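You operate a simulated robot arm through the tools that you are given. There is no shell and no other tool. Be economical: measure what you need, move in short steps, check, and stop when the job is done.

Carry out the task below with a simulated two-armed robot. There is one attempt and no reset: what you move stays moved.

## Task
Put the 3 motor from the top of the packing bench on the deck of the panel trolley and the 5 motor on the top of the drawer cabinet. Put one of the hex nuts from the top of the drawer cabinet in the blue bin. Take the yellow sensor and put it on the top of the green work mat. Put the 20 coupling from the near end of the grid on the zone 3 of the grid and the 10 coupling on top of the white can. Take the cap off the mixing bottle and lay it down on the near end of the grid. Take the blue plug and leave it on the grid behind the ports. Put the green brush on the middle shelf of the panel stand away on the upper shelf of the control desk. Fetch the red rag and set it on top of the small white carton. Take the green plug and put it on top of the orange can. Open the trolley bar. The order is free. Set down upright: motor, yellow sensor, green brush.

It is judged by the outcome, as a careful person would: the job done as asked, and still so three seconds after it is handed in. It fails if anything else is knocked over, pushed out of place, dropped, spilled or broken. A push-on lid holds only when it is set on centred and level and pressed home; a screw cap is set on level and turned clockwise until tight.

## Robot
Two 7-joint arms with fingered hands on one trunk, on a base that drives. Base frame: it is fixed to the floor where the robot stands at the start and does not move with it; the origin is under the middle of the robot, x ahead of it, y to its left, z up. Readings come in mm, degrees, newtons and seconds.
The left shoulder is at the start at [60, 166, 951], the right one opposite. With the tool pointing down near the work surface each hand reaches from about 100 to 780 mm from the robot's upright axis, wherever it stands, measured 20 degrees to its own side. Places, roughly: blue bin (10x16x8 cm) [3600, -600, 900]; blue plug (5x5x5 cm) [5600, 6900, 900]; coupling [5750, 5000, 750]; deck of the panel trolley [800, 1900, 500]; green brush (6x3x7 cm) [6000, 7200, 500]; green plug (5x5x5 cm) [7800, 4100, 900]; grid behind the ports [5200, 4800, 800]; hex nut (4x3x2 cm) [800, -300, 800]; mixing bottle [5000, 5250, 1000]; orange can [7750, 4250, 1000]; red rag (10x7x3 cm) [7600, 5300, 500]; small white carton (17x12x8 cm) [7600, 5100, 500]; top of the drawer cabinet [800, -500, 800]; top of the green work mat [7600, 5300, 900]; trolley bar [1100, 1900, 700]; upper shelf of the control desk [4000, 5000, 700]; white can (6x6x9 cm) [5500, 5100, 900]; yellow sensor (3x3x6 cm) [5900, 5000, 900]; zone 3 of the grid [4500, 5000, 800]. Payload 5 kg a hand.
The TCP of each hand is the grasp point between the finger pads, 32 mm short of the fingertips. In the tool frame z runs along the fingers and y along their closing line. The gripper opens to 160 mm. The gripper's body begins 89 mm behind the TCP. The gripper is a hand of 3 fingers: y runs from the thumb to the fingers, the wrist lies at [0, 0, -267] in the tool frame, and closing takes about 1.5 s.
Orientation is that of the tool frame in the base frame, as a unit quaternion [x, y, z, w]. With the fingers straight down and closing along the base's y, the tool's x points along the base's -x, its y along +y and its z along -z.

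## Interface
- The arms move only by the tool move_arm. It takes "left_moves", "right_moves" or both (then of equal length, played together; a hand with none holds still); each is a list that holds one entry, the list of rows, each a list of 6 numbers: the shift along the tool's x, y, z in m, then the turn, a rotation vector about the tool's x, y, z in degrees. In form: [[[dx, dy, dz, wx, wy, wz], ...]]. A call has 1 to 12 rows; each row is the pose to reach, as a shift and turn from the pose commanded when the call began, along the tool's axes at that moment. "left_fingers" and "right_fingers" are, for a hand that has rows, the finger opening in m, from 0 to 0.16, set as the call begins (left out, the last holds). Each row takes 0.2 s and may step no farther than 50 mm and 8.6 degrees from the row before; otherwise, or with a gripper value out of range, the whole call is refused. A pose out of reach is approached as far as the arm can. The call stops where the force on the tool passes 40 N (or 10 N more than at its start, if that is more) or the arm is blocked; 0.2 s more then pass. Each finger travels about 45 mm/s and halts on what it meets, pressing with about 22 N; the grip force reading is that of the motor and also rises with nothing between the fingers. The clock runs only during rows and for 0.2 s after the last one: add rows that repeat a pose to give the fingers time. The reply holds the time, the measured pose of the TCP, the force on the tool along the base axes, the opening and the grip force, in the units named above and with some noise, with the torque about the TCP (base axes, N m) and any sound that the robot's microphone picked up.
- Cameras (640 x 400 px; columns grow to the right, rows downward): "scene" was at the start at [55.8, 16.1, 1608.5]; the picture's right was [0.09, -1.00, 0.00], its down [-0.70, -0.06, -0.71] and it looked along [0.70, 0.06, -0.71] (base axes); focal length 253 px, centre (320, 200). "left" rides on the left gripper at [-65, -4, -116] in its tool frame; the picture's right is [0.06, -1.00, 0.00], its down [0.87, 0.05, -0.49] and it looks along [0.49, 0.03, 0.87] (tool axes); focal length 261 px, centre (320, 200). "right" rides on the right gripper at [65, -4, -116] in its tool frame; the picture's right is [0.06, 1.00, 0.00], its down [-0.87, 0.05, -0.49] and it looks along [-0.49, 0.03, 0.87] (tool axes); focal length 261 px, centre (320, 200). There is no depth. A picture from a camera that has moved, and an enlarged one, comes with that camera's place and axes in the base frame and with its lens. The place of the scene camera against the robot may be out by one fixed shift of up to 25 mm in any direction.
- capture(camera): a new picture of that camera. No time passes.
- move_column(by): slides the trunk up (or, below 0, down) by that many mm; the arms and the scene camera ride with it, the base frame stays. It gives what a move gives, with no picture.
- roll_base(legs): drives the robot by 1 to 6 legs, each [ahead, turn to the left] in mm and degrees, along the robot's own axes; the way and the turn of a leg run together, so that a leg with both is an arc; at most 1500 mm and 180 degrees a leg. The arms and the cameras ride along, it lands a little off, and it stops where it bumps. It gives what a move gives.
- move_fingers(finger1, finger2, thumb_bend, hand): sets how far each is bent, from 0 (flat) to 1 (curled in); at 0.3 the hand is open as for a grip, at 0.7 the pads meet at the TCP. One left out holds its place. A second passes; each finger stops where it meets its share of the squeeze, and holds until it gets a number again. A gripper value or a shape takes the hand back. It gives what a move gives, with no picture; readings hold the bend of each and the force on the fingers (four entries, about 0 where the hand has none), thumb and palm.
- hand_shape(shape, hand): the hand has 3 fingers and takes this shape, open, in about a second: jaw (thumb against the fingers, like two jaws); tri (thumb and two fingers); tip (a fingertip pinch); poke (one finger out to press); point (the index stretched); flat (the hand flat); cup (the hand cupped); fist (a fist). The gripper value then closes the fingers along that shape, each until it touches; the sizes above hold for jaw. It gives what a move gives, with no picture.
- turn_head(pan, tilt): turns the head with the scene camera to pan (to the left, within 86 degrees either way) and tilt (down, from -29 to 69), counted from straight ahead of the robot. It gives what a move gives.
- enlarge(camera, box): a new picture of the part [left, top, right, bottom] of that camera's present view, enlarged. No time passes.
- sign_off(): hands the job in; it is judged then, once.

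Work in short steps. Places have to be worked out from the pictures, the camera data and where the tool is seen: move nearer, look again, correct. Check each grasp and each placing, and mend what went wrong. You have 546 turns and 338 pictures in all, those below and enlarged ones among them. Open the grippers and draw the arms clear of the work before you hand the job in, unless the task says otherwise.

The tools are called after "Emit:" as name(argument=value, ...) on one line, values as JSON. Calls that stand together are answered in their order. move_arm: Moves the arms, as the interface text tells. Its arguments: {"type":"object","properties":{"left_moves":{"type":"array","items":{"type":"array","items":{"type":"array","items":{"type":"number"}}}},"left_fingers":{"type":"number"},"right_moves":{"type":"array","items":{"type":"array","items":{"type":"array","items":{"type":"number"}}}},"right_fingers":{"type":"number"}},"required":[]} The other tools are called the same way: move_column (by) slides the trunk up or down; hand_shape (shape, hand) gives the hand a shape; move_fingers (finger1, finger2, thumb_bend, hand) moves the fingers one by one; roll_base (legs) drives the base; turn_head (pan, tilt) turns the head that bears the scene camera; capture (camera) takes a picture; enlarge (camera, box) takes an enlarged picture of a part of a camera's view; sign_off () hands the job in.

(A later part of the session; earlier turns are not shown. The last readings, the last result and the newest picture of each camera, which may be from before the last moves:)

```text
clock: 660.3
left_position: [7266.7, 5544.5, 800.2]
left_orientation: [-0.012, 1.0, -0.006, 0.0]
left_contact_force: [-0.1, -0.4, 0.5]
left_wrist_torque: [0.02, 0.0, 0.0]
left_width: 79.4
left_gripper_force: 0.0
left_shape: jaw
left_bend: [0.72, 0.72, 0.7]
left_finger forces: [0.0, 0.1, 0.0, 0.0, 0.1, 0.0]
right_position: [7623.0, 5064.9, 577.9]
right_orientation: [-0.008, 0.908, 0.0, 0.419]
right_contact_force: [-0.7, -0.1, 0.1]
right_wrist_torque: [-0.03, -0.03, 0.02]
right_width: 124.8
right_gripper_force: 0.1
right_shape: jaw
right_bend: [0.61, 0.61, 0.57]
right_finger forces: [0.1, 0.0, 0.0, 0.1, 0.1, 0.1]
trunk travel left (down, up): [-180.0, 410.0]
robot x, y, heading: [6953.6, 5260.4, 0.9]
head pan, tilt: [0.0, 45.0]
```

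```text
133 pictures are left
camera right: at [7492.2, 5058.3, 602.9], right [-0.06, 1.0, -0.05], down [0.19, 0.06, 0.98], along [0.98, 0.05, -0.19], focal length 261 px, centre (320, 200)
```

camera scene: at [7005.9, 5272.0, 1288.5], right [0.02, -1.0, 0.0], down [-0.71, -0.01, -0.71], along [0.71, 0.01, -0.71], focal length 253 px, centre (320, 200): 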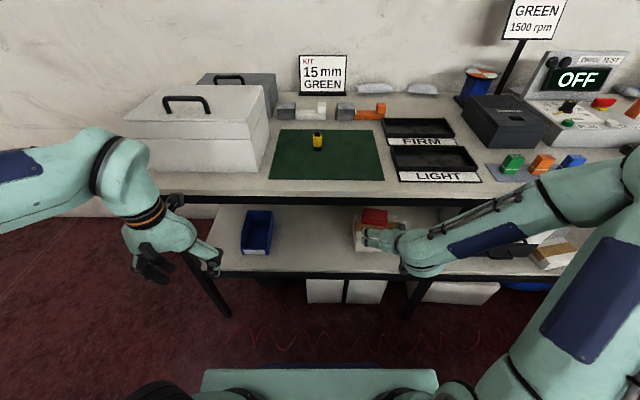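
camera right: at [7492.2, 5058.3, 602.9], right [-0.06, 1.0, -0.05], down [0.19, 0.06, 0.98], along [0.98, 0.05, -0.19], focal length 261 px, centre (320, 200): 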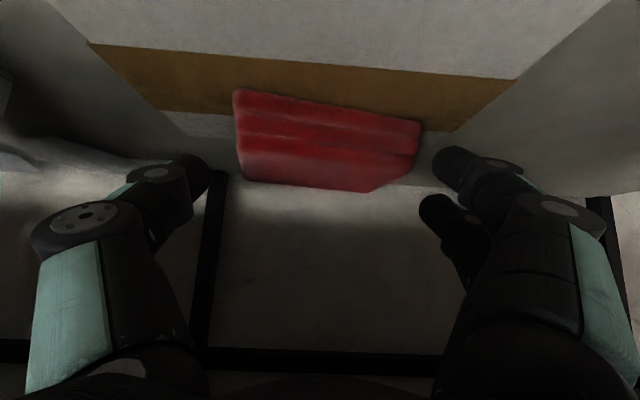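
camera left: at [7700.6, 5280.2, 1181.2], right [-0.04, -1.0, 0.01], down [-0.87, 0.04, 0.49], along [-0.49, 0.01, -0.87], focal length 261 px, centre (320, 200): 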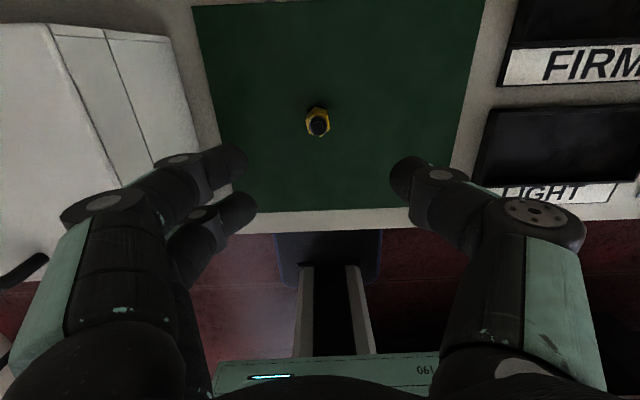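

Good. The last ~20 mm, then close.

Emit:
move_arm(right_moves=[[[-0.002, 0.0, 0.01, 0, 0, 0], [-0.003, 0.0, 0.02, 0, 0, 0]]])

Emit:
move_arm(right_moves=[[[0, 0, 0, 0, 0, 0], [0, 0, 0, 0, 0, 0], [0, 0, 0, 0, 0, 0], [0, 0, 0, 0, 0, 0], [0, 0, 0, 0, 0, 0], [0, 0, 0, 0, 0, 0], [0, 0, 0, 0, 0, 0], [0, 0, 0, 0, 0, 0]]], right_fingers=0)

Emit:
capture(camera="right")

```text
clock: 660.9
left_position: [7267.0, 5544.7, 800.0]
left_orientation: [-0.012, 1.0, -0.007, 0.0]
left_contact_force: [0.0, -0.7, -0.5]
left_wrist_torque: [0.0, 0.03, -0.04]
left_width: 79.5
left_gripper_force: 0.1
left_shape: jaw
left_bend: [0.72, 0.72, 0.7]
left_finger forces: [0.0, 0.1, 0.0, 0.1, 0.0, 0.0]
right_position: [7637.9, 5064.7, 568.5]
right_orientation: [-0.009, 0.907, 0.001, 0.421]
right_contact_force: [0.4, 0.3, -0.4]
right_wrist_torque: [0.0, 0.01, -0.02]
right_width: 124.8
right_gripper_force: 0.1
right_shape: jaw
right_bend: [0.61, 0.61, 0.57]
right_finger forces: [0.1, 0.0, 0.0, 0.0, 0.0, 0.0]
trunk travel left (down, up): [-180.0, 410.0]
robot x, y, heading: [6955.0, 5262.8, 0.9]
head pan, tilt: [0.0, 45.0]
```

```text
clock: 662.7
left_position: [7265.9, 5545.0, 800.1]
left_orientation: [-0.011, 1.0, -0.006, 0.0]
left_contact_force: [0.1, 1.0, -0.2]
left_wrist_torque: [-0.04, -0.03, 0.02]
left_width: 79.5
left_gripper_force: 0.0
left_shape: jaw
left_bend: [0.72, 0.72, 0.7]
left_finger forces: [0.0, 0.0, 0.1, 0.1, 0.1, 0.1]
right_position: [7639.0, 5063.8, 567.1]
right_orientation: [-0.009, 0.907, 0.0, 0.42]
right_contact_force: [1.3, -1.1, 2.9]
right_wrist_torque: [0.16, -0.1, -0.04]
right_width: 95.3
right_gripper_force: 22.2
right_shape: jaw
right_bend: [0.7, 0.72, 0.71]
right_finger forces: [9.8, 8.2, 0.0, 0.0, 19.2, 0.0]
trunk travel left (down, up): [-180.0, 410.0]
robot x, y, heading: [6947.8, 5263.1, 1.2]
head pan, tilt: [0.0, 45.0]
```

```text
132 pictures are left
camera right: at [7508.6, 5057.6, 593.6], right [-0.06, 1.0, -0.05], down [0.19, 0.06, 0.98], along [0.98, 0.05, -0.19], focal length 261 px, centre (320, 200)
```

right: 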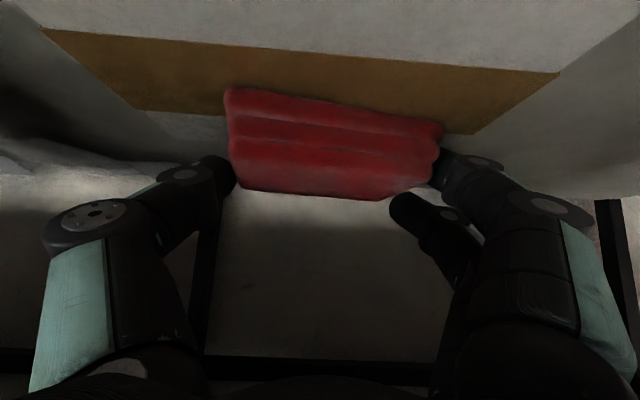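

Firm grip. I lift 8 mm, bring it 42 mm toward me, and set it down.

Emit:
move_arm(right_moves=[[[-0.006, 0, -0.005, 0, 0, 0], [-0.006, 0, -0.005, 0, 0, 0], [0.0075, -0.004, -0.021, 0, 0, 0], [0.021, -0.008, -0.037, 0, 0, 0], [0.027, -0.008, -0.032, 0, 0, 0]]])

Emit:
capture(camera="right")

```text
clock: 663.9
left_position: [7267.6, 5544.4, 800.2]
left_orientation: [-0.012, 1.0, -0.006, 0.0]
left_contact_force: [0.3, -0.2, 0.1]
left_wrist_torque: [-0.02, -0.01, 0.0]
left_width: 79.7
left_gripper_force: 0.0
left_shape: jaw
left_bend: [0.72, 0.72, 0.7]
left_finger forces: [0.0, 0.0, 0.0, 0.0, 0.0, 0.0]
right_position: [7595.9, 5050.3, 581.6]
right_orientation: [-0.009, 0.908, 0.0, 0.419]
right_contact_force: [0.3, 0.5, -0.7]
right_wrist_torque: [0.03, -0.01, -0.02]
right_width: 92.7
right_gripper_force: 22.0
right_shape: jaw
right_bend: [0.7, 0.73, 0.71]
right_finger forces: [11.9, 11.6, 0.1, 0.0, 18.2, 0.0]
right hand out of reach, approached as far as the arm can: row 4, 5
trunk travel left (down, up): [-180.0, 410.0]
robot x, y, heading: [6945.7, 5261.5, 1.0]
head pan, tilt: [0.0, 45.0]
```

```text
131 pictures are left
camera right: at [7466.5, 5043.9, 606.3], right [-0.06, 1.0, -0.05], down [0.19, 0.06, 0.98], along [0.98, 0.05, -0.19], focal length 261 px, centre (320, 200)
```

right: 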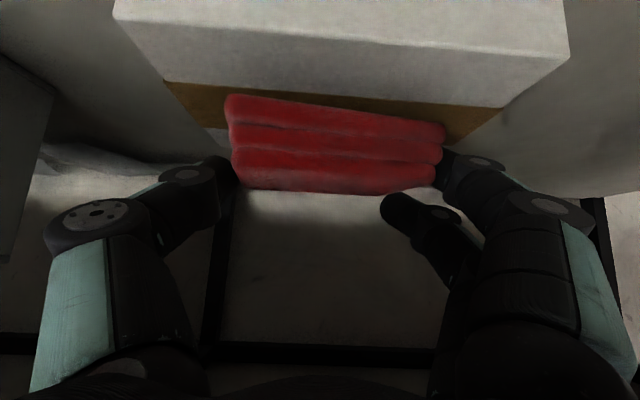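

It's 14 mm above the top; I lower with the trunk.

Emit:
move_column(by=-10)

Emit:
move_column(by=-4)

```text
clock: 664.5
left_position: [7267.1, 5544.6, 790.6]
left_orientation: [-0.012, 1.0, -0.005, 0.0]
left_contact_force: [-0.3, -0.4, -0.3]
left_wrist_torque: [0.0, 0.01, -0.02]
left_width: 79.7
left_gripper_force: 0.1
left_shape: jaw
left_bend: [0.72, 0.72, 0.7]
left_finger forces: [0.0, 0.0, 0.0, 0.0, 0.0, 0.0]
right_position: [7596.8, 5050.6, 572.2]
right_orientation: [-0.008, 0.908, 0.0, 0.42]
right_contact_force: [-1.0, -0.4, 5.5]
right_wrist_torque: [0.3, -0.24, 0.01]
right_width: 92.7
right_gripper_force: 22.8
right_shape: jaw
right_bend: [0.7, 0.73, 0.71]
right_finger forces: [11.7, 17.3, 0.1, 0.0, 18.7, 0.0]
trunk travel left (down, up): [-170.0, 420.0]
robot x, y, heading: [6953.8, 5262.0, 1.0]
head pan, tilt: [0.0, 45.0]
```

```text
clock: 665.0
left_position: [7266.8, 5544.1, 787.0]
left_orientation: [-0.013, 1.0, -0.006, 0.001]
left_contact_force: [-0.6, 0.5, 0.1]
left_wrist_torque: [-0.04, -0.01, -0.05]
left_width: 79.4
left_gripper_force: 0.0
left_shape: jaw
left_bend: [0.72, 0.72, 0.7]
left_finger forces: [0.1, 0.0, 0.0, 0.0, 0.0, 0.0]
right_position: [7597.4, 5050.6, 568.1]
right_orientation: [-0.008, 0.907, 0.0, 0.422]
right_contact_force: [-6.4, -2.6, 22.6]
right_wrist_torque: [1.03, -0.63, 0.15]
right_width: 92.9
right_gripper_force: 21.9
right_shape: jaw
right_bend: [0.7, 0.74, 0.71]
right_finger forces: [10.3, 33.8, 0.1, 0.0, 20.2, 0.0]
trunk travel left (down, up): [-166.0, 424.0]
robot x, y, heading: [6949.8, 5264.6, 0.9]
head pan, tilt: [0.0, 45.0]
```

Contact. I raise the trunk 3 mm and open wide, then back out.

Emit:
move_column(by=3)

Emit:
move_arm(right_moves=[[[0, 0, 0, 0, 0, 0], [0, 0, 0, 0, 0, 0], [0, 0, 0, 0, 0, 0], [0, 0, 0, 0, 0, 0], [0, 0, 0, 0, 0, 0]]], right_fingers=0.13)

Emit:
move_arm(right_moves=[[[0, 0, -0.03, 0, 0, 0], [0, 0, -0.06, 0, 0, 0], [0, 0, -0.09, 0, 0, 0]]])

Emit:
capture(camera="right")

```text
clock: 665.5
left_position: [7266.5, 5543.9, 788.9]
left_orientation: [-0.011, 1.0, -0.006, 0.0]
left_contact_force: [0.1, -0.1, 0.7]
left_wrist_torque: [0.01, 0.0, 0.01]
left_width: 79.4
left_gripper_force: 0.0
left_shape: jaw
left_bend: [0.72, 0.72, 0.7]
left_finger forces: [0.0, 0.0, 0.0, 0.1, 0.1, 0.1]
right_position: [7596.5, 5051.5, 569.6]
right_orientation: [-0.008, 0.908, -0.001, 0.42]
right_contact_force: [-1.9, -0.5, 13.8]
right_wrist_torque: [0.68, -0.49, 0.04]
right_width: 93.0
right_gripper_force: 21.9
right_shape: jaw
right_bend: [0.7, 0.74, 0.71]
right_finger forces: [11.6, 27.4, 0.1, 0.1, 18.9, 0.0]
trunk travel left (down, up): [-169.0, 421.0]
robot x, y, heading: [6949.5, 5265.6, 1.0]
head pan, tilt: [0.0, 45.0]
```

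```text
clock: 666.7
left_position: [7267.8, 5546.0, 789.9]
left_orientation: [-0.013, 1.0, -0.006, 0.0]
left_contact_force: [0.7, -0.2, -0.9]
left_wrist_torque: [-0.01, -0.01, 0.02]
left_width: 79.3
left_gripper_force: 0.2
left_shape: jaw
left_bend: [0.72, 0.72, 0.7]
left_finger forces: [0.0, 0.0, 0.0, 0.0, 0.0, 0.0]
right_position: [7596.4, 5049.2, 569.9]
right_orientation: [-0.01, 0.907, 0.001, 0.42]
right_contact_force: [0.0, 0.3, -0.3]
right_wrist_torque: [0.01, 0.0, 0.03]
right_width: 129.7
right_gripper_force: 0.1
right_shape: jaw
right_bend: [0.58, 0.58, 0.54]
right_finger forces: [0.0, 0.1, 0.0, 0.0, 0.1, 0.0]
trunk travel left (down, up): [-169.0, 421.0]
robot x, y, heading: [6949.6, 5261.1, 1.0]
head pan, tilt: [0.0, 45.0]
```

```text
clock: 667.5
left_position: [7268.5, 5543.4, 789.3]
left_orientation: [-0.012, 1.0, -0.006, 0.0]
left_contact_force: [-1.7, -0.4, 0.5]
left_wrist_torque: [-0.01, -0.05, 0.0]
left_width: 79.5
left_gripper_force: 0.0
left_shape: jaw
left_bend: [0.72, 0.72, 0.7]
left_finger forces: [0.0, 0.1, 0.0, 0.0, 0.1, 0.0]
right_position: [7527.8, 5049.3, 628.6]
right_orientation: [-0.009, 0.908, 0.0, 0.419]
right_contact_force: [0.5, -0.1, 0.7]
right_wrist_torque: [0.04, -0.03, 0.04]
right_width: 129.7
right_gripper_force: 0.1
right_shape: jaw
right_bend: [0.58, 0.58, 0.54]
right_finger forces: [0.0, 0.0, 0.0, 0.1, 0.0, 0.1]
trunk travel left (down, up): [-169.0, 421.0]
robot x, y, heading: [6949.3, 5261.4, 1.0]
head pan, tilt: [0.0, 45.0]
```

```text
130 pictures are left
camera right: at [7397.2, 5043.7, 653.9], right [-0.06, 1.0, -0.05], down [0.19, 0.06, 0.98], along [0.98, 0.05, -0.19], focal length 261 px, centre (320, 200)
```

right: 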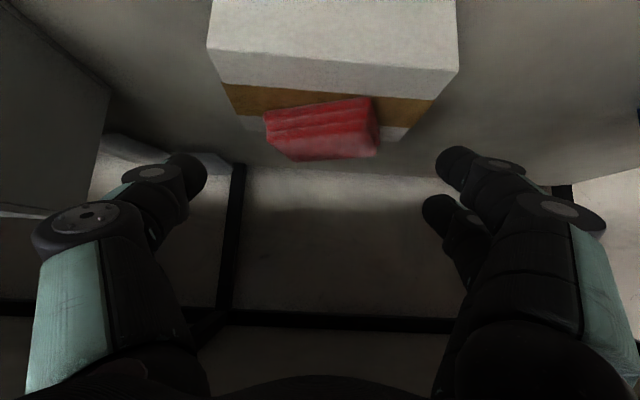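

The rag now rests fully on the carton's top (x≈7600–7670). I back the base out, then raise the trunk and straighten the right hand.

Emit:
roll_base(legs=[[-300, 0]])

Emit:
move_column(by=331)

Emit:
move_arm(right_moves=[[[0, 0, -0.02, 0, 8, 0], [0, 0, -0.04, 0, 16, 0], [0, 0, -0.06, 0, 24, 0], [0, 0, -0.08, 0, 32, 0], [0, 0, -0.1, 0, 40, 0], [0, 0, -0.12, 0, 48, 0], [0, 0, -0.12, 0, 50, 0]]], right_fingers=0.08)

Emit:
capture(camera="scene")

```text
clock: 669.6
left_position: [6963.2, 5539.0, 789.4]
left_orientation: [-0.012, 1.0, -0.006, 0.0]
left_contact_force: [1.4, 0.9, 0.5]
left_wrist_torque: [0.02, -0.01, 0.0]
left_width: 79.7
left_gripper_force: 0.0
left_shape: jaw
left_bend: [0.72, 0.72, 0.7]
left_finger forces: [0.1, 0.0, 0.1, 0.0, 0.0, 0.0]
right_position: [7224.1, 5045.6, 628.4]
right_orientation: [-0.009, 0.907, 0.001, 0.42]
right_contact_force: [0.9, 0.2, -0.6]
right_wrist_torque: [-0.01, 0.0, -0.01]
right_width: 129.6
right_gripper_force: 0.0
right_shape: jaw
right_bend: [0.58, 0.58, 0.54]
right_finger forces: [0.0, 0.0, 0.0, 0.0, 0.0, 0.0]
trunk travel left (down, up): [-169.0, 421.0]
robot x, y, heading: [6645.4, 5257.9, 0.8]
head pan, tilt: [0.0, 45.0]
```

```text
clock: 672.9
left_position: [6964.0, 5538.6, 1120.6]
left_orientation: [-0.012, 1.0, -0.007, 0.0]
left_contact_force: [0.6, -0.6, 1.0]
left_wrist_torque: [-0.02, -0.02, -0.03]
left_width: 79.7
left_gripper_force: 0.1
left_shape: jaw
left_bend: [0.72, 0.72, 0.7]
left_finger forces: [0.1, 0.1, 0.1, 0.1, 0.1, 0.1]
right_position: [7224.3, 5045.4, 959.9]
right_orientation: [-0.008, 0.908, 0.0, 0.419]
right_contact_force: [0.2, 0.0, 0.3]
right_wrist_torque: [0.0, -0.01, 0.01]
right_width: 129.6
right_gripper_force: 0.0
right_shape: jaw
right_bend: [0.58, 0.58, 0.54]
right_finger forces: [0.0, 0.0, 0.0, 0.0, 0.0, 0.0]
trunk travel left (down, up): [-500.0, 90.0]
robot x, y, heading: [6645.6, 5261.7, 1.0]
head pan, tilt: [0.0, 45.0]
```

```text
clock: 674.5
left_position: [6963.7, 5538.9, 1120.6]
left_orientation: [-0.013, 1.0, -0.006, 0.001]
left_contact_force: [0.4, 0.4, 0.3]
left_wrist_torque: [-0.05, 0.01, 0.01]
left_width: 79.4
left_gripper_force: 0.1
left_shape: jaw
left_bend: [0.72, 0.72, 0.7]
left_finger forces: [0.0, 0.1, 0.0, 0.1, 0.1, 0.0]
right_position: [7132.3, 5043.4, 1037.1]
right_orientation: [-0.008, 1.0, -0.003, -0.004]
right_contact_force: [0.1, 0.4, 0.0]
right_wrist_torque: [-0.03, 0.01, 0.02]
right_width: 80.4
right_gripper_force: 0.2
right_shape: jaw
right_bend: [0.72, 0.72, 0.7]
right_finger forces: [0.0, 0.0, 0.1, 0.1, 0.0, 0.0]
trunk travel left (down, up): [-500.0, 90.0]
robot x, y, heading: [6646.8, 5256.5, 1.0]
head pan, tilt: [0.0, 45.0]
```

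```text
129 pictures are left
camera scene: at [6702.4, 5266.7, 1608.5], right [0.02, -1.0, 0.0], down [-0.71, -0.01, -0.71], along [0.71, 0.01, -0.71], focal length 253 px, centre (320, 200)
```

scene: 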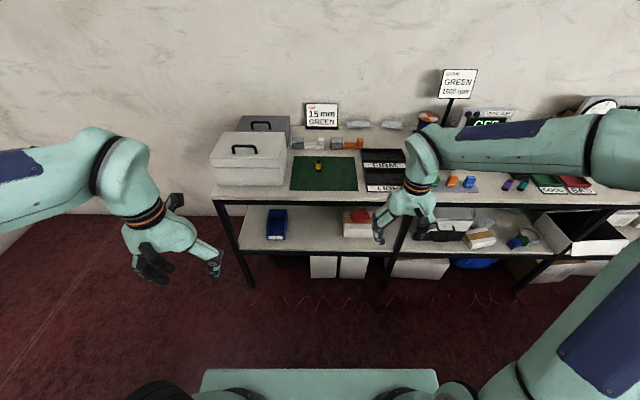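

Emit:
enlarge(camera="scene", box=[320, 190, 420, 260])

Emit:
turn_head(pan=-45, tilt=30)

Emit:
capture(camera="scene")

```text
5.71 times, centred on (370, 225) of scene
camera zoom: at [6702.4, 5266.7, 1608.5], right [0.02, -1.0, 0.0], down [-0.71, -0.01, -0.71], along [0.71, 0.01, -0.71], focal length 1447 px, centre (34, 57)
```

zoom: 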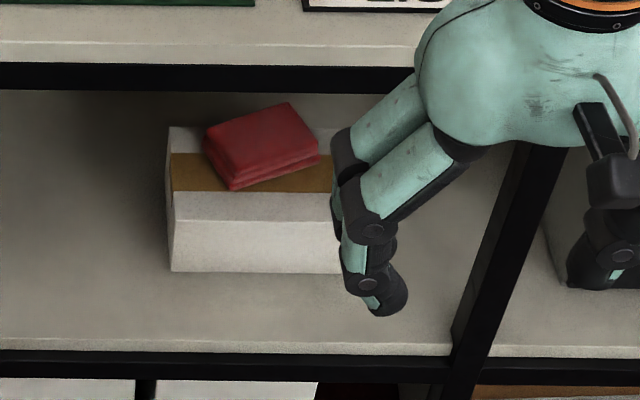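

```text
clock: 675.6
left_position: [6963.7, 5538.2, 1121.5]
left_orientation: [-0.012, 1.0, -0.006, 0.0]
left_contact_force: [-0.4, -0.3, 1.4]
left_wrist_torque: [0.01, 0.03, -0.03]
left_width: 79.5
left_gripper_force: 0.0
left_shape: jaw
left_bend: [0.72, 0.72, 0.7]
left_finger forces: [0.1, 0.0, 0.1, 0.0, 0.0, 0.0]
right_position: [7132.7, 5043.7, 1037.3]
right_orientation: [-0.007, 1.0, -0.003, -0.003]
right_contact_force: [-0.5, -0.2, 0.2]
right_wrist_torque: [0.01, 0.0, -0.04]
right_width: 80.6
right_gripper_force: 0.0
right_shape: jaw
right_bend: [0.72, 0.72, 0.7]
right_finger forces: [0.0, 0.1, 0.1, 0.0, 0.0, 0.1]
trunk travel left (down, up): [-500.0, 90.0]
robot x, y, heading: [6645.9, 5253.9, 1.4]
head pan, tilt: [-45.0, 30.0]
```

```text
127 pictures are left
camera scene: at [6686.2, 5202.4, 1631.1], right [-0.69, -0.72, 0.0], down [-0.36, 0.35, -0.87], along [0.62, -0.6, -0.5], focal length 253 px, centre (320, 200)
```

scene: 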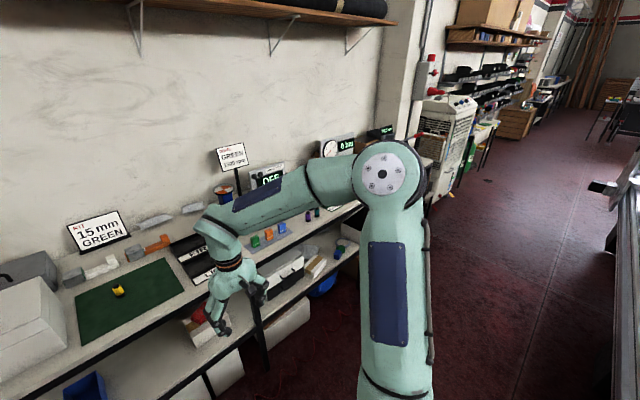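

Rag is well on the carton. Next I drive south along the bench to about y≈4180 for the green plug and orange can.

Emit:
roll_base(legs=[[0, -91.2], [1080, 0], [0, 90]])

Emit:
turn_head(pan=0, tilt=40)

Emit:
capture(camera="scene")

```text
clock: 688.8
left_position: [6943.0, 4469.7, 1120.4]
left_orientation: [0.005, 1.0, -0.006, 0.0]
left_contact_force: [0.6, -0.1, -0.2]
left_wrist_torque: [-0.04, 0.0, -0.02]
left_width: 79.4
left_gripper_force: 0.0
left_shape: jaw
left_bend: [0.72, 0.72, 0.7]
left_finger forces: [0.0, 0.0, 0.1, 0.0, 0.0, 0.0]
right_position: [7095.1, 3968.1, 1038.1]
right_orientation: [0.009, 1.0, -0.003, -0.003]
right_contact_force: [0.5, -0.3, 0.2]
right_wrist_torque: [0.02, 0.01, -0.01]
right_width: 80.4
right_gripper_force: 0.1
right_shape: jaw
right_bend: [0.72, 0.72, 0.7]
right_finger forces: [0.0, 0.1, 0.0, 0.1, 0.1, 0.0]
trunk travel left (down, up): [-500.0, 90.0]
robot x, y, heading: [6616.5, 4197.9, -1.1]
head pan, tilt: [-45.0, 30.0]
```

```text
clock: 689.9
left_position: [6942.9, 4469.2, 1120.9]
left_orientation: [0.005, 1.0, -0.005, 0.0]
left_contact_force: [-0.2, -0.1, 0.3]
left_wrist_torque: [0.04, 0.02, -0.03]
left_width: 79.7
left_gripper_force: 0.1
left_shape: jaw
left_bend: [0.72, 0.72, 0.7]
left_finger forces: [0.0, 0.0, 0.0, 0.0, 0.1, 0.0]
right_position: [7095.2, 3967.2, 1037.2]
right_orientation: [0.009, 1.0, -0.004, -0.004]
right_contact_force: [0.5, -0.7, -0.1]
right_wrist_torque: [0.0, -0.01, -0.03]
right_width: 80.7
right_gripper_force: 0.1
right_shape: jaw
right_bend: [0.72, 0.72, 0.7]
right_finger forces: [0.0, 0.0, 0.0, 0.0, 0.0, 0.0]
trunk travel left (down, up): [-500.0, 90.0]
robot x, y, heading: [6614.9, 4195.6, -0.8]
head pan, tilt: [0.0, 40.0]
```

```text
126 pictures are left
camera scene: at [6676.0, 4205.9, 1615.8], right [-0.02, -1.0, 0.0], down [-0.64, 0.01, -0.77], along [0.77, -0.01, -0.64], focal length 253 px, centre (320, 200)
```

scene: 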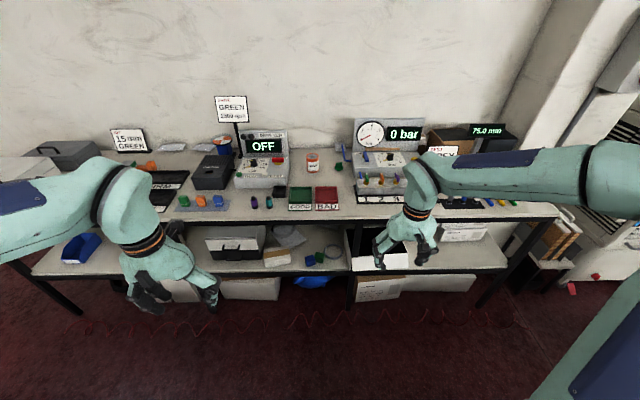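

Emit:
enlarge(camera="scene", box=[225, 110, 425, 230])

```text
3.20 times, centred on (325, 170) of scene
camera zoom: at [6676.0, 4205.9, 1615.8], right [-0.02, -1.0, 0.0], down [-0.64, 0.01, -0.77], along [0.77, -0.01, -0.64], focal length 810 px, centre (304, 296)
```

zoom: 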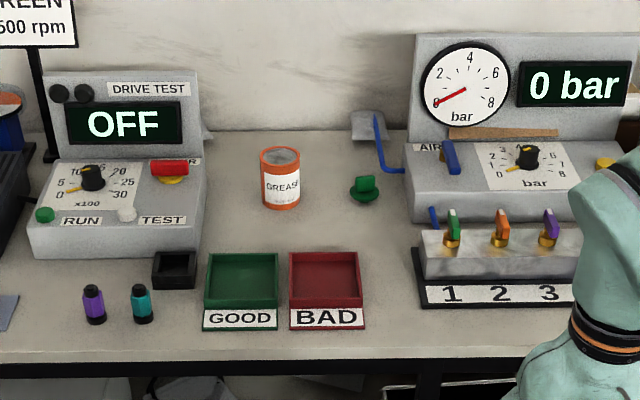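

Green plug ≈(7838,4089) with its fin along y, orange can ≈(7825,4231). I drive 490 mm closer, then turn the right hand 90° so it closes along x.

Emit:
roll_base(legs=[[490, 0.8]])

Emit:
move_arm(right_moves=[[[0, 0, -0.02, 0, 0, 8], [0, 0, -0.04, 0, 0, 16], [0, 0, -0.06, 0, 0, 24], [0, 0, -0.08, 0, 0, 32], [0, 0, -0.08, 0, 0, 40], [0, 0, -0.08, 0, 0, 48], [0, 0, -0.08, 0, 0, 56], [0, 0, -0.08, 0, 0, 64], [0, 0, -0.08, 0, 0, 72], [0, 0, -0.08, 0, 0, 80], [0, 0, -0.08, 0, 0, 88]]])

Emit:
turn_head(pan=0, tilt=45)

Emit:
capture(camera="scene")

Emit:
capture(camera="right")

```text
clock: 692.8
left_position: [7419.1, 4471.2, 1120.5]
left_orientation: [-0.004, 1.0, -0.005, 0.001]
left_contact_force: [0.0, 0.3, -1.1]
left_wrist_torque: [0.0, 0.06, -0.02]
left_width: 79.9
left_gripper_force: 0.1
left_shape: jaw
left_bend: [0.72, 0.72, 0.7]
left_finger forces: [0.0, 0.1, 0.1, 0.1, 0.0, 0.1]
right_position: [7581.0, 3973.0, 1037.9]
right_orientation: [0.0, 1.0, -0.004, -0.003]
right_contact_force: [0.6, -0.5, 0.0]
right_wrist_torque: [0.06, 0.03, -0.03]
right_width: 80.5
right_gripper_force: 0.0
right_shape: jaw
right_bend: [0.72, 0.72, 0.7]
right_finger forces: [0.0, 0.1, 0.0, 0.0, 0.0, 0.0]
trunk travel left (down, up): [-500.0, 90.0]
robot x, y, heading: [7099.8, 4195.8, 0.2]
head pan, tilt: [0.0, 40.0]
```

```text
clock: 695.2
left_position: [7418.5, 4471.5, 1120.0]
left_orientation: [-0.006, 1.0, -0.006, 0.0]
left_contact_force: [-0.7, -0.7, -0.2]
left_wrist_torque: [0.01, 0.0, 0.01]
left_width: 79.7
left_gripper_force: 0.1
left_shape: jaw
left_bend: [0.72, 0.72, 0.7]
left_finger forces: [0.0, 0.0, 0.1, 0.1, 0.0, 0.0]
right_position: [7579.8, 3973.2, 1118.9]
right_orientation: [0.695, 0.719, -0.005, 0.0]
right_contact_force: [0.1, -0.4, -0.5]
right_wrist_torque: [0.0, 0.02, 0.03]
right_width: 80.4
right_gripper_force: 0.1
right_shape: jaw
right_bend: [0.72, 0.72, 0.7]
right_finger forces: [0.0, 0.1, 0.1, 0.1, 0.0, 0.0]
trunk travel left (down, up): [-500.0, 90.0]
robot x, y, heading: [7096.1, 4194.7, 0.1]
head pan, tilt: [0.0, 40.0]
```

```text
clock: 695.8
left_position: [7418.5, 4471.4, 1120.9]
left_orientation: [-0.005, 1.0, -0.006, 0.001]
left_contact_force: [0.0, 0.5, -1.4]
left_wrist_torque: [0.0, -0.01, -0.03]
left_width: 79.2
left_gripper_force: 0.1
left_shape: jaw
left_bend: [0.72, 0.72, 0.7]
left_finger forces: [0.1, 0.0, 0.0, 0.0, 0.1, 0.0]
right_position: [7581.3, 3973.2, 1117.5]
right_orientation: [0.694, 0.72, -0.004, 0.0]
right_contact_force: [0.3, 0.7, 0.8]
right_wrist_torque: [0.0, -0.05, -0.03]
right_width: 80.5
right_gripper_force: 0.1
right_shape: jaw
right_bend: [0.72, 0.72, 0.7]
right_finger forces: [0.0, 0.0, 0.0, 0.0, 0.0, 0.0]
trunk travel left (down, up): [-500.0, 90.0]
robot x, y, heading: [7095.8, 4193.3, 0.1]
head pan, tilt: [0.0, 45.0]
```

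```text
124 pictures are left
camera scene: at [7153.0, 4203.5, 1608.6], right [0.0, -1.0, 0.0], down [-0.71, 0.0, -0.71], along [0.71, 0.0, -0.71], focal length 253 px, centre (320, 200)
```

scene: 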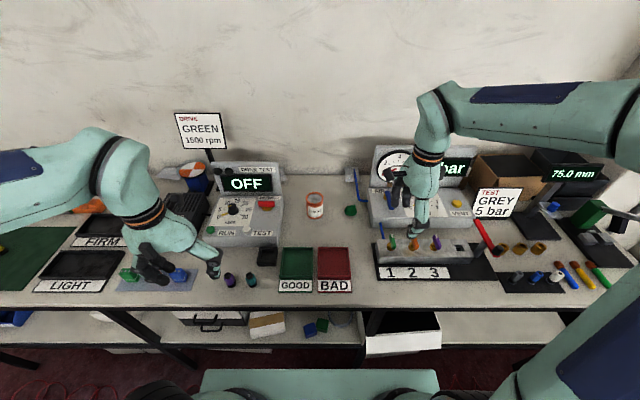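

```text
123 pictures are left
camera right: at [7574.4, 4039.8, 1233.2], right [1.0, 0.1, -0.01], down [0.09, -0.86, 0.5], along [0.04, -0.49, -0.87], focal length 261 px, centre (320, 200)
```

right: 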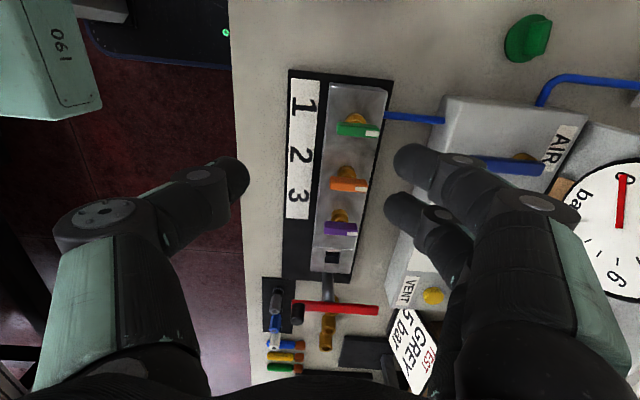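

Rotation worked. Plug ≈(7808,4080). I move sideways first, then forward over it at height.

Emit:
move_arm(right_moves=[[[0.04, 0, 0, 0, 0, 0], [0.08, 0.01, 0, 0, 0, 0], [0.112, 0.04, 0, 0, 0, 0], [0.113, 0.085, 0, 0, 0, 0], [0.114, 0.13, 0, 0, 0, 0], [0.115, 0.175, 0, 0, 0, 0], [0.116, 0.215, 0.02, 0, 0, 0], [0.116, 0.221, 0.06, 0, 0, 0]]], right_fingers=0.06)

Emit:
capture(camera="right")

```text
clock: 697.6
left_position: [7418.8, 4472.0, 1121.1]
left_orientation: [-0.004, 1.0, -0.005, 0.001]
left_contact_force: [0.0, -0.6, -0.3]
left_wrist_torque: [0.01, 0.0, -0.01]
left_width: 79.5
left_gripper_force: 0.1
left_shape: jaw
left_bend: [0.72, 0.72, 0.7]
left_finger forces: [0.1, 0.0, 0.0, 0.0, 0.0, 0.0]
right_position: [7797.9, 4096.5, 1054.2]
right_orientation: [0.695, 0.719, -0.004, 0.001]
right_contact_force: [0.4, 0.0, -0.1]
right_wrist_torque: [-0.01, 0.01, -0.01]
right_width: 59.8
right_gripper_force: 0.0
right_shape: jaw
right_bend: [0.73, 0.73, 0.7]
right_finger forces: [0.0, 0.0, 0.0, 0.0, 0.1, 0.0]
trunk travel left (down, up): [-500.0, 90.0]
robot x, y, heading: [7098.7, 4193.2, -0.1]
head pan, tilt: [0.0, 45.0]
```

```text
122 pictures are left
camera right: at [7792.9, 4163.3, 1170.7], right [1.0, 0.1, -0.01], down [0.09, -0.86, 0.5], along [0.04, -0.49, -0.87], focal length 261 px, centre (320, 200)
```

right: 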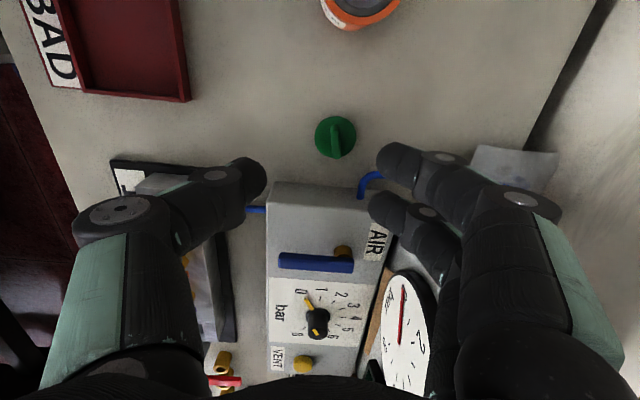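

Plug at (7816,4082), disc z≈882; fin lies along y as needed. I align and lower to ~960.

Emit:
move_arm(right_moves=[[[-0.014, 0.016, 0.02, 0, 0, 0], [-0.014, 0.016, 0.06, 0, 0, 0], [-0.014, 0.016, 0.09, 0, 0, 0]]], right_fingers=0.045)

Emit:
capture(camera="right")

```text
clock: 698.4
left_position: [7418.6, 4471.9, 1120.4]
left_orientation: [-0.004, 1.0, -0.004, -0.001]
left_contact_force: [0.2, 0.0, -0.3]
left_wrist_torque: [0.04, -0.01, -0.01]
left_width: 79.6
left_gripper_force: 0.1
left_shape: jaw
left_bend: [0.72, 0.72, 0.7]
left_finger forces: [0.0, 0.0, 0.0, 0.0, 0.0, 0.0]
right_position: [7816.1, 4083.2, 965.1]
right_orientation: [0.696, 0.718, -0.005, 0.0]
right_contact_force: [-0.3, 0.4, -0.3]
right_wrist_torque: [-0.01, 0.02, 0.04]
right_width: 45.2
right_gripper_force: 0.0
right_shape: jaw
right_bend: [0.73, 0.73, 0.7]
right_finger forces: [0.0, 0.0, 0.0, 0.0, 0.0, 0.0]
trunk travel left (down, up): [-500.0, 90.0]
robot x, y, heading: [7101.5, 4189.2, 0.1]
head pan, tilt: [0.0, 45.0]
```

```text
121 pictures are left
camera right: at [7809.9, 4148.9, 1080.1], right [1.0, 0.1, -0.01], down [0.09, -0.86, 0.5], along [0.04, -0.5, -0.87], focal length 261 px, centre (320, 200)
```

right: 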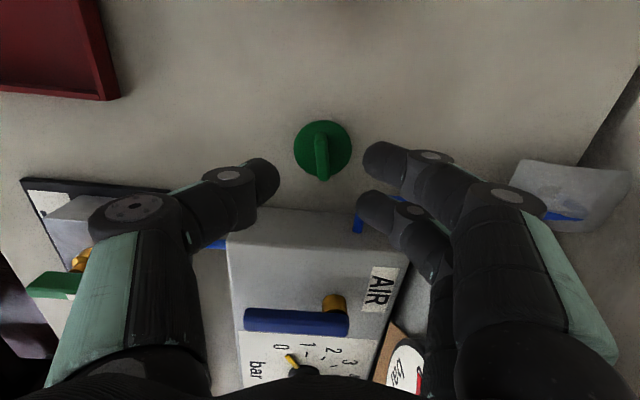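

Aligned. I lower to TCP z≈913 with a 34 mm opening, then close on the fin.

Emit:
move_arm(right_moves=[[[0.001, 0.0005, 0.01, 0, 0, 0], [0.001, 0.0005, 0.035, 0, 0, 0], [0.001, 0.0005, 0.052, 0, 0, 0]]], right_fingers=0.036)

Emit:
capture(camera="right")

```text
clock: 699.2
left_position: [7418.6, 4470.8, 1121.4]
left_orientation: [-0.004, 1.0, -0.005, 0.0]
left_contact_force: [-0.9, -0.2, -0.5]
left_wrist_torque: [0.0, -0.01, -0.02]
left_width: 79.5
left_gripper_force: 0.1
left_shape: jaw
left_bend: [0.72, 0.72, 0.7]
left_finger forces: [0.1, 0.0, 0.0, 0.1, 0.0, 0.0]
right_position: [7815.0, 4082.5, 912.8]
right_orientation: [0.695, 0.719, -0.005, 0.001]
right_contact_force: [-1.1, 0.3, 0.1]
right_wrist_torque: [0.03, 0.02, -0.04]
right_width: 36.4
right_gripper_force: 0.1
right_shape: jaw
right_bend: [0.73, 0.73, 0.7]
right_finger forces: [0.0, 0.0, 0.0, 0.0, 0.0, 0.1]
trunk travel left (down, up): [-500.0, 90.0]
robot x, y, heading: [7095.2, 4195.7, 0.0]
head pan, tilt: [0.0, 45.0]
```

```text
120 pictures are left
camera right: at [7809.4, 4149.7, 1027.9], right [1.0, 0.1, -0.01], down [0.09, -0.86, 0.5], along [0.04, -0.49, -0.87], focal length 261 px, centre (320, 200)
```

right: 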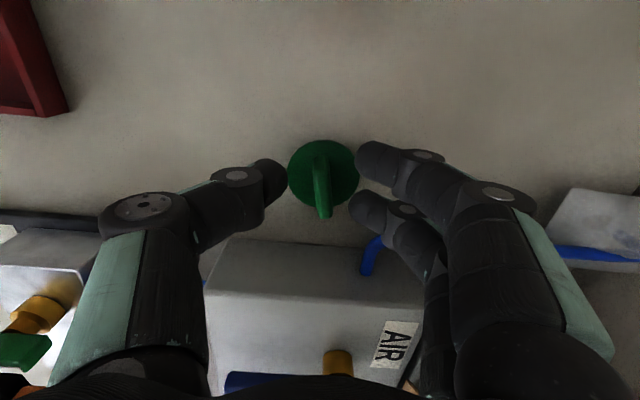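

The disc is at ≈866, so I go 11 mm lower, then close and lift.

Emit:
move_arm(right_moves=[[[0, 0, 0.005, 0, 0, 0], [0, 0, 0.011, 0, 0, 0]]])

Emit:
move_arm(right_moves=[[[0, 0, 0, 0, 0, 0], [0, 0, 0, 0, 0, 0], [0, 0, 0, 0, 0, 0], [0, 0, 0, 0, 0, 0]]], right_fingers=0)

Emit:
capture(camera="right")

```text
clock: 699.8
left_position: [7418.7, 4471.1, 1120.3]
left_orientation: [-0.005, 1.0, -0.005, 0.001]
left_contact_force: [-0.3, -0.4, -0.3]
left_wrist_torque: [0.03, 0.03, -0.01]
left_width: 79.5
left_gripper_force: 0.0
left_shape: jaw
left_bend: [0.72, 0.72, 0.7]
left_finger forces: [0.1, 0.0, 0.0, 0.0, 0.0, 0.0]
right_position: [7813.7, 4084.1, 901.8]
right_orientation: [0.694, 0.72, -0.005, 0.0]
right_contact_force: [0.5, 0.8, 0.2]
right_wrist_torque: [0.01, 0.02, 0.02]
right_width: 36.5
right_gripper_force: 0.1
right_shape: jaw
right_bend: [0.73, 0.73, 0.7]
right_finger forces: [0.1, 0.0, 0.0, 0.0, 0.0, 0.0]
trunk travel left (down, up): [-500.0, 90.0]
robot x, y, heading: [7095.7, 4192.0, 0.1]
head pan, tilt: [0.0, 45.0]
```

```text
clock: 700.8
left_position: [7418.0, 4471.9, 1119.9]
left_orientation: [-0.004, 1.0, -0.006, 0.0]
left_contact_force: [-0.6, 0.1, -0.2]
left_wrist_torque: [0.02, -0.03, 0.02]
left_width: 79.3
left_gripper_force: 0.0
left_shape: jaw
left_bend: [0.72, 0.72, 0.7]
left_finger forces: [0.0, 0.1, 0.1, 0.1, 0.0, 0.0]
right_position: [7814.3, 4085.1, 902.1]
right_orientation: [0.694, 0.72, -0.005, 0.0]
right_contact_force: [0.4, 0.3, 0.0]
right_wrist_torque: [0.0, 0.0, 0.01]
right_width: 2.3
right_gripper_force: 21.7
right_shape: jaw
right_bend: [0.71, 0.71, 0.71]
right_finger forces: [7.6, 11.3, 0.1, 0.1, 18.9, 0.0]
trunk travel left (down, up): [-500.0, 90.0]
robot x, y, heading: [7094.3, 4197.3, -0.0]
head pan, tilt: [0.0, 45.0]
```

```text
119 pictures are left
camera right: at [7808.9, 4149.5, 1017.1], right [1.0, 0.1, -0.01], down [0.09, -0.86, 0.5], along [0.04, -0.49, -0.87], focal length 261 px, centre (320, 200)
```

right: 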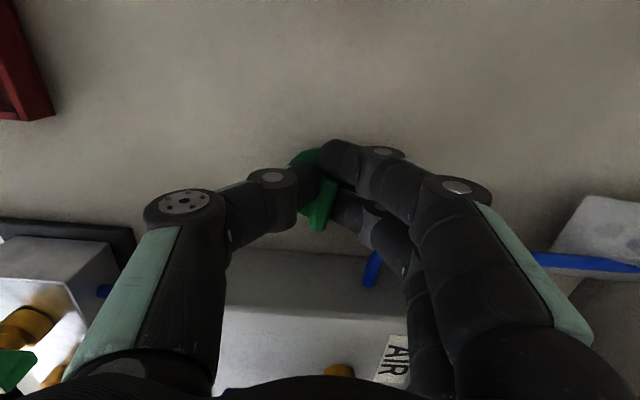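

Emit:
move_arm(right_moves=[[[0, 0, -0.02, 0, 0, 0], [0, 0, -0.06, 0, 0, 0], [0, 0, -0.1, 0, 0, 0], [0, 0, -0.145, 0, 0, 0], [0, 0, -0.175, 0, 0, 0]]])

Emit:
enlarge(camera="right", box=[200, 100, 440, 250])

Emit:
capture(camera="right")

Emit:
capture(camera="scene")

```text
clock: 702.0
left_position: [7417.5, 4472.0, 1120.3]
left_orientation: [-0.004, 1.0, -0.005, -0.001]
left_contact_force: [0.0, 0.3, 0.4]
left_wrist_torque: [-0.01, -0.02, 0.01]
left_width: 79.6
left_gripper_force: 0.1
left_shape: jaw
left_bend: [0.72, 0.72, 0.7]
left_finger forces: [0.0, 0.0, 0.0, 0.0, 0.1, 0.0]
right_position: [7813.2, 4083.8, 1076.5]
right_orientation: [0.695, 0.719, -0.005, 0.0]
right_contact_force: [0.9, -0.5, -0.7]
right_wrist_torque: [0.01, -0.01, 0.01]
right_width: 2.3
right_gripper_force: 22.2
right_shape: jaw
right_bend: [0.71, 0.71, 0.71]
right_finger forces: [7.4, 11.4, 0.1, 0.1, 18.9, 0.1]
trunk travel left (down, up): [-500.0, 90.0]
robot x, y, heading: [7092.7, 4196.2, 0.2]
head pan, tilt: [0.0, 45.0]
```

```text
2.67 times, centred on (320, 175) of right
camera zoom: at [7808.8, 4149.9, 1191.7], right [1.0, 0.1, -0.01], down [0.09, -0.86, 0.5], along [0.04, -0.49, -0.87], focal length 695 px, centre (320, 267)
```

zoom: 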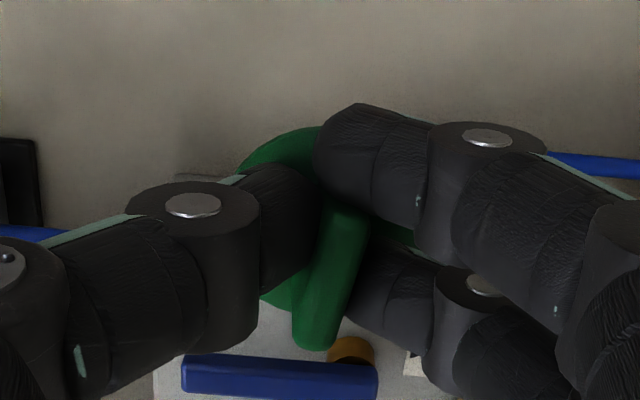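

```text
117 pictures are left
camera right: at [7808.8, 4149.9, 1191.7], right [1.0, 0.1, -0.01], down [0.09, -0.86, 0.5], along [0.04, -0.49, -0.87], focal length 261 px, centre (320, 200)
```

right: 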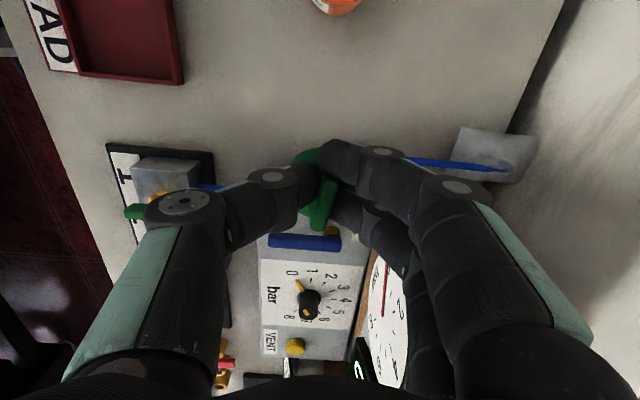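

```text
116 pictures are left
camera scene: at [7152.8, 4203.6, 1608.5], right [0.0, -1.0, 0.0], down [-0.71, 0.0, -0.71], along [0.71, 0.0, -0.71], focal length 253 px, centre (320, 200)
```

scene: 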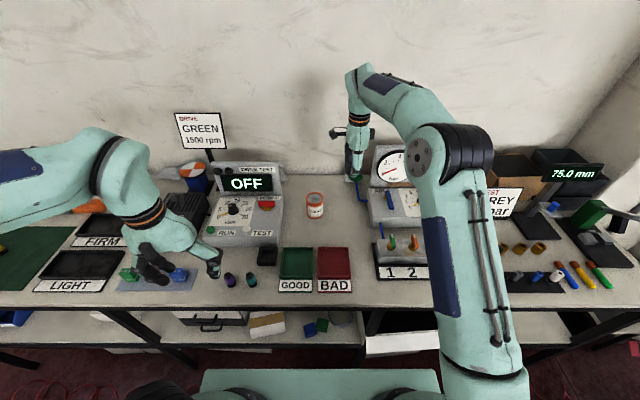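

Held. I carry the plug over the can (≈(7815,4222)), keeping height, and look.

Emit:
move_arm(right_moves=[[[0.035, 0, 0, 0, 0, 0], [0.07, 0, 0, 0, 0, 0], [0.105, 0, 0, 0, 0, 0], [0.138, 0.006, 0, 0, 0, 0]]])

Emit:
capture(camera="right")

Emit:
enlarge(camera="scene", box=[270, 110, 400, 230])

```text
clock: 703.0
left_position: [7418.7, 4471.4, 1120.3]
left_orientation: [-0.005, 1.0, -0.006, 0.0]
left_contact_force: [1.2, -0.1, -0.1]
left_wrist_torque: [-0.02, -0.03, 0.03]
left_width: 79.4
left_gripper_force: 0.0
left_shape: jaw
left_bend: [0.72, 0.72, 0.7]
left_finger forces: [0.0, 0.0, 0.0, 0.0, 0.0, 0.1]
right_position: [7814.1, 4224.4, 1075.5]
right_orientation: [0.695, 0.719, -0.005, 0.0]
right_contact_force: [1.2, -0.5, 0.4]
right_wrist_torque: [-0.01, 0.02, -0.02]
right_width: 2.3
right_gripper_force: 21.6
right_shape: jaw
right_bend: [0.71, 0.71, 0.71]
right_finger forces: [7.2, 11.2, 0.0, 0.1, 18.7, 0.0]
trunk travel left (down, up): [-500.0, 90.0]
robot x, y, heading: [7099.8, 4194.5, 0.3]
head pan, tilt: [0.0, 45.0]
```

```text
115 pictures are left
camera right: at [7808.9, 4290.1, 1190.1], right [1.0, 0.1, -0.01], down [0.09, -0.86, 0.5], along [0.04, -0.5, -0.87], focal length 261 px, centre (320, 200)
```

right: 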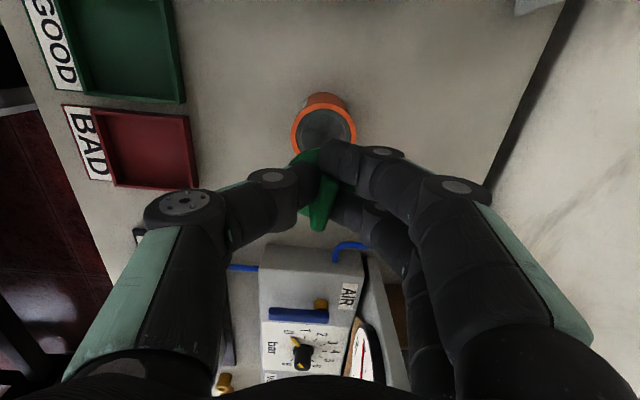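

```text
3.33 times, centred on (335, 170) of scene
camera zoom: at [7153.5, 4204.5, 1608.5], right [0.0, -1.0, 0.0], down [-0.71, 0.0, -0.71], along [0.71, 0.0, -0.71], focal length 844 px, centre (270, 300)
```

zoom: 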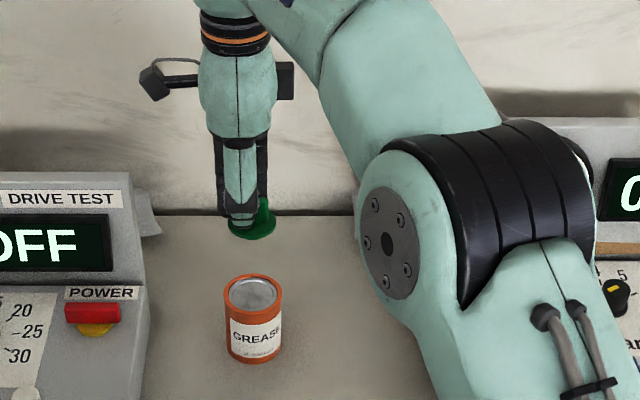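

Can top centre at (7816,4223), z≈930, right below. I lower to z≈992 and then in steps to contact.

Emit:
move_arm(right_moves=[[[-0.001, 0.002, 0.03, 0, 0, 0], [-0.001, 0.002, 0.06, 0, 0, 0], [-0.001, 0.002, 0.083, 0, 0, 0]]])

Emit:
capture(camera="right")

Emit:
enlarge(camera="scene", box=[290, 150, 350, 225])

```text
clock: 703.8
left_position: [7418.7, 4472.3, 1121.1]
left_orientation: [-0.005, 1.0, -0.006, 0.0]
left_contact_force: [0.2, 1.0, -0.4]
left_wrist_torque: [0.01, -0.02, 0.03]
left_width: 79.6
left_gripper_force: 0.1
left_shape: jaw
left_bend: [0.72, 0.72, 0.7]
left_finger forces: [0.1, 0.0, 0.1, 0.0, 0.0, 0.1]
right_position: [7816.6, 4222.9, 993.1]
right_orientation: [0.694, 0.72, -0.005, -0.001]
right_contact_force: [0.4, -0.1, -1.0]
right_wrist_torque: [0.02, 0.04, -0.01]
right_width: 2.1
right_gripper_force: 22.2
right_shape: jaw
right_bend: [0.71, 0.71, 0.71]
right_finger forces: [7.3, 11.3, 0.0, 0.1, 18.8, 0.1]
trunk travel left (down, up): [-500.0, 90.0]
robot x, y, heading: [7097.4, 4194.7, 0.0]
head pan, tilt: [0.0, 45.0]
```

```text
113 pictures are left
camera right: at [7811.2, 4288.5, 1108.2], right [1.0, 0.1, -0.01], down [0.09, -0.86, 0.5], along [0.04, -0.5, -0.87], focal length 261 px, centre (320, 200)
```

right: 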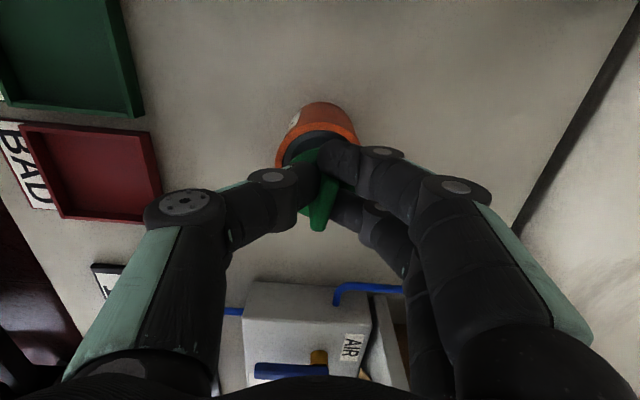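

```text
5.33 times, centred on (320, 188) of scene
camera zoom: at [7153.4, 4203.7, 1608.5], right [0.0, -1.0, 0.0], down [-0.71, 0.0, -0.71], along [0.71, 0.0, -0.71], focal length 1351 px, centre (320, 267)
```

zoom: 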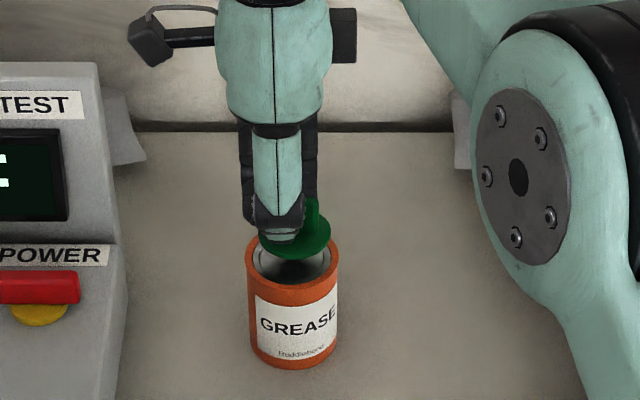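

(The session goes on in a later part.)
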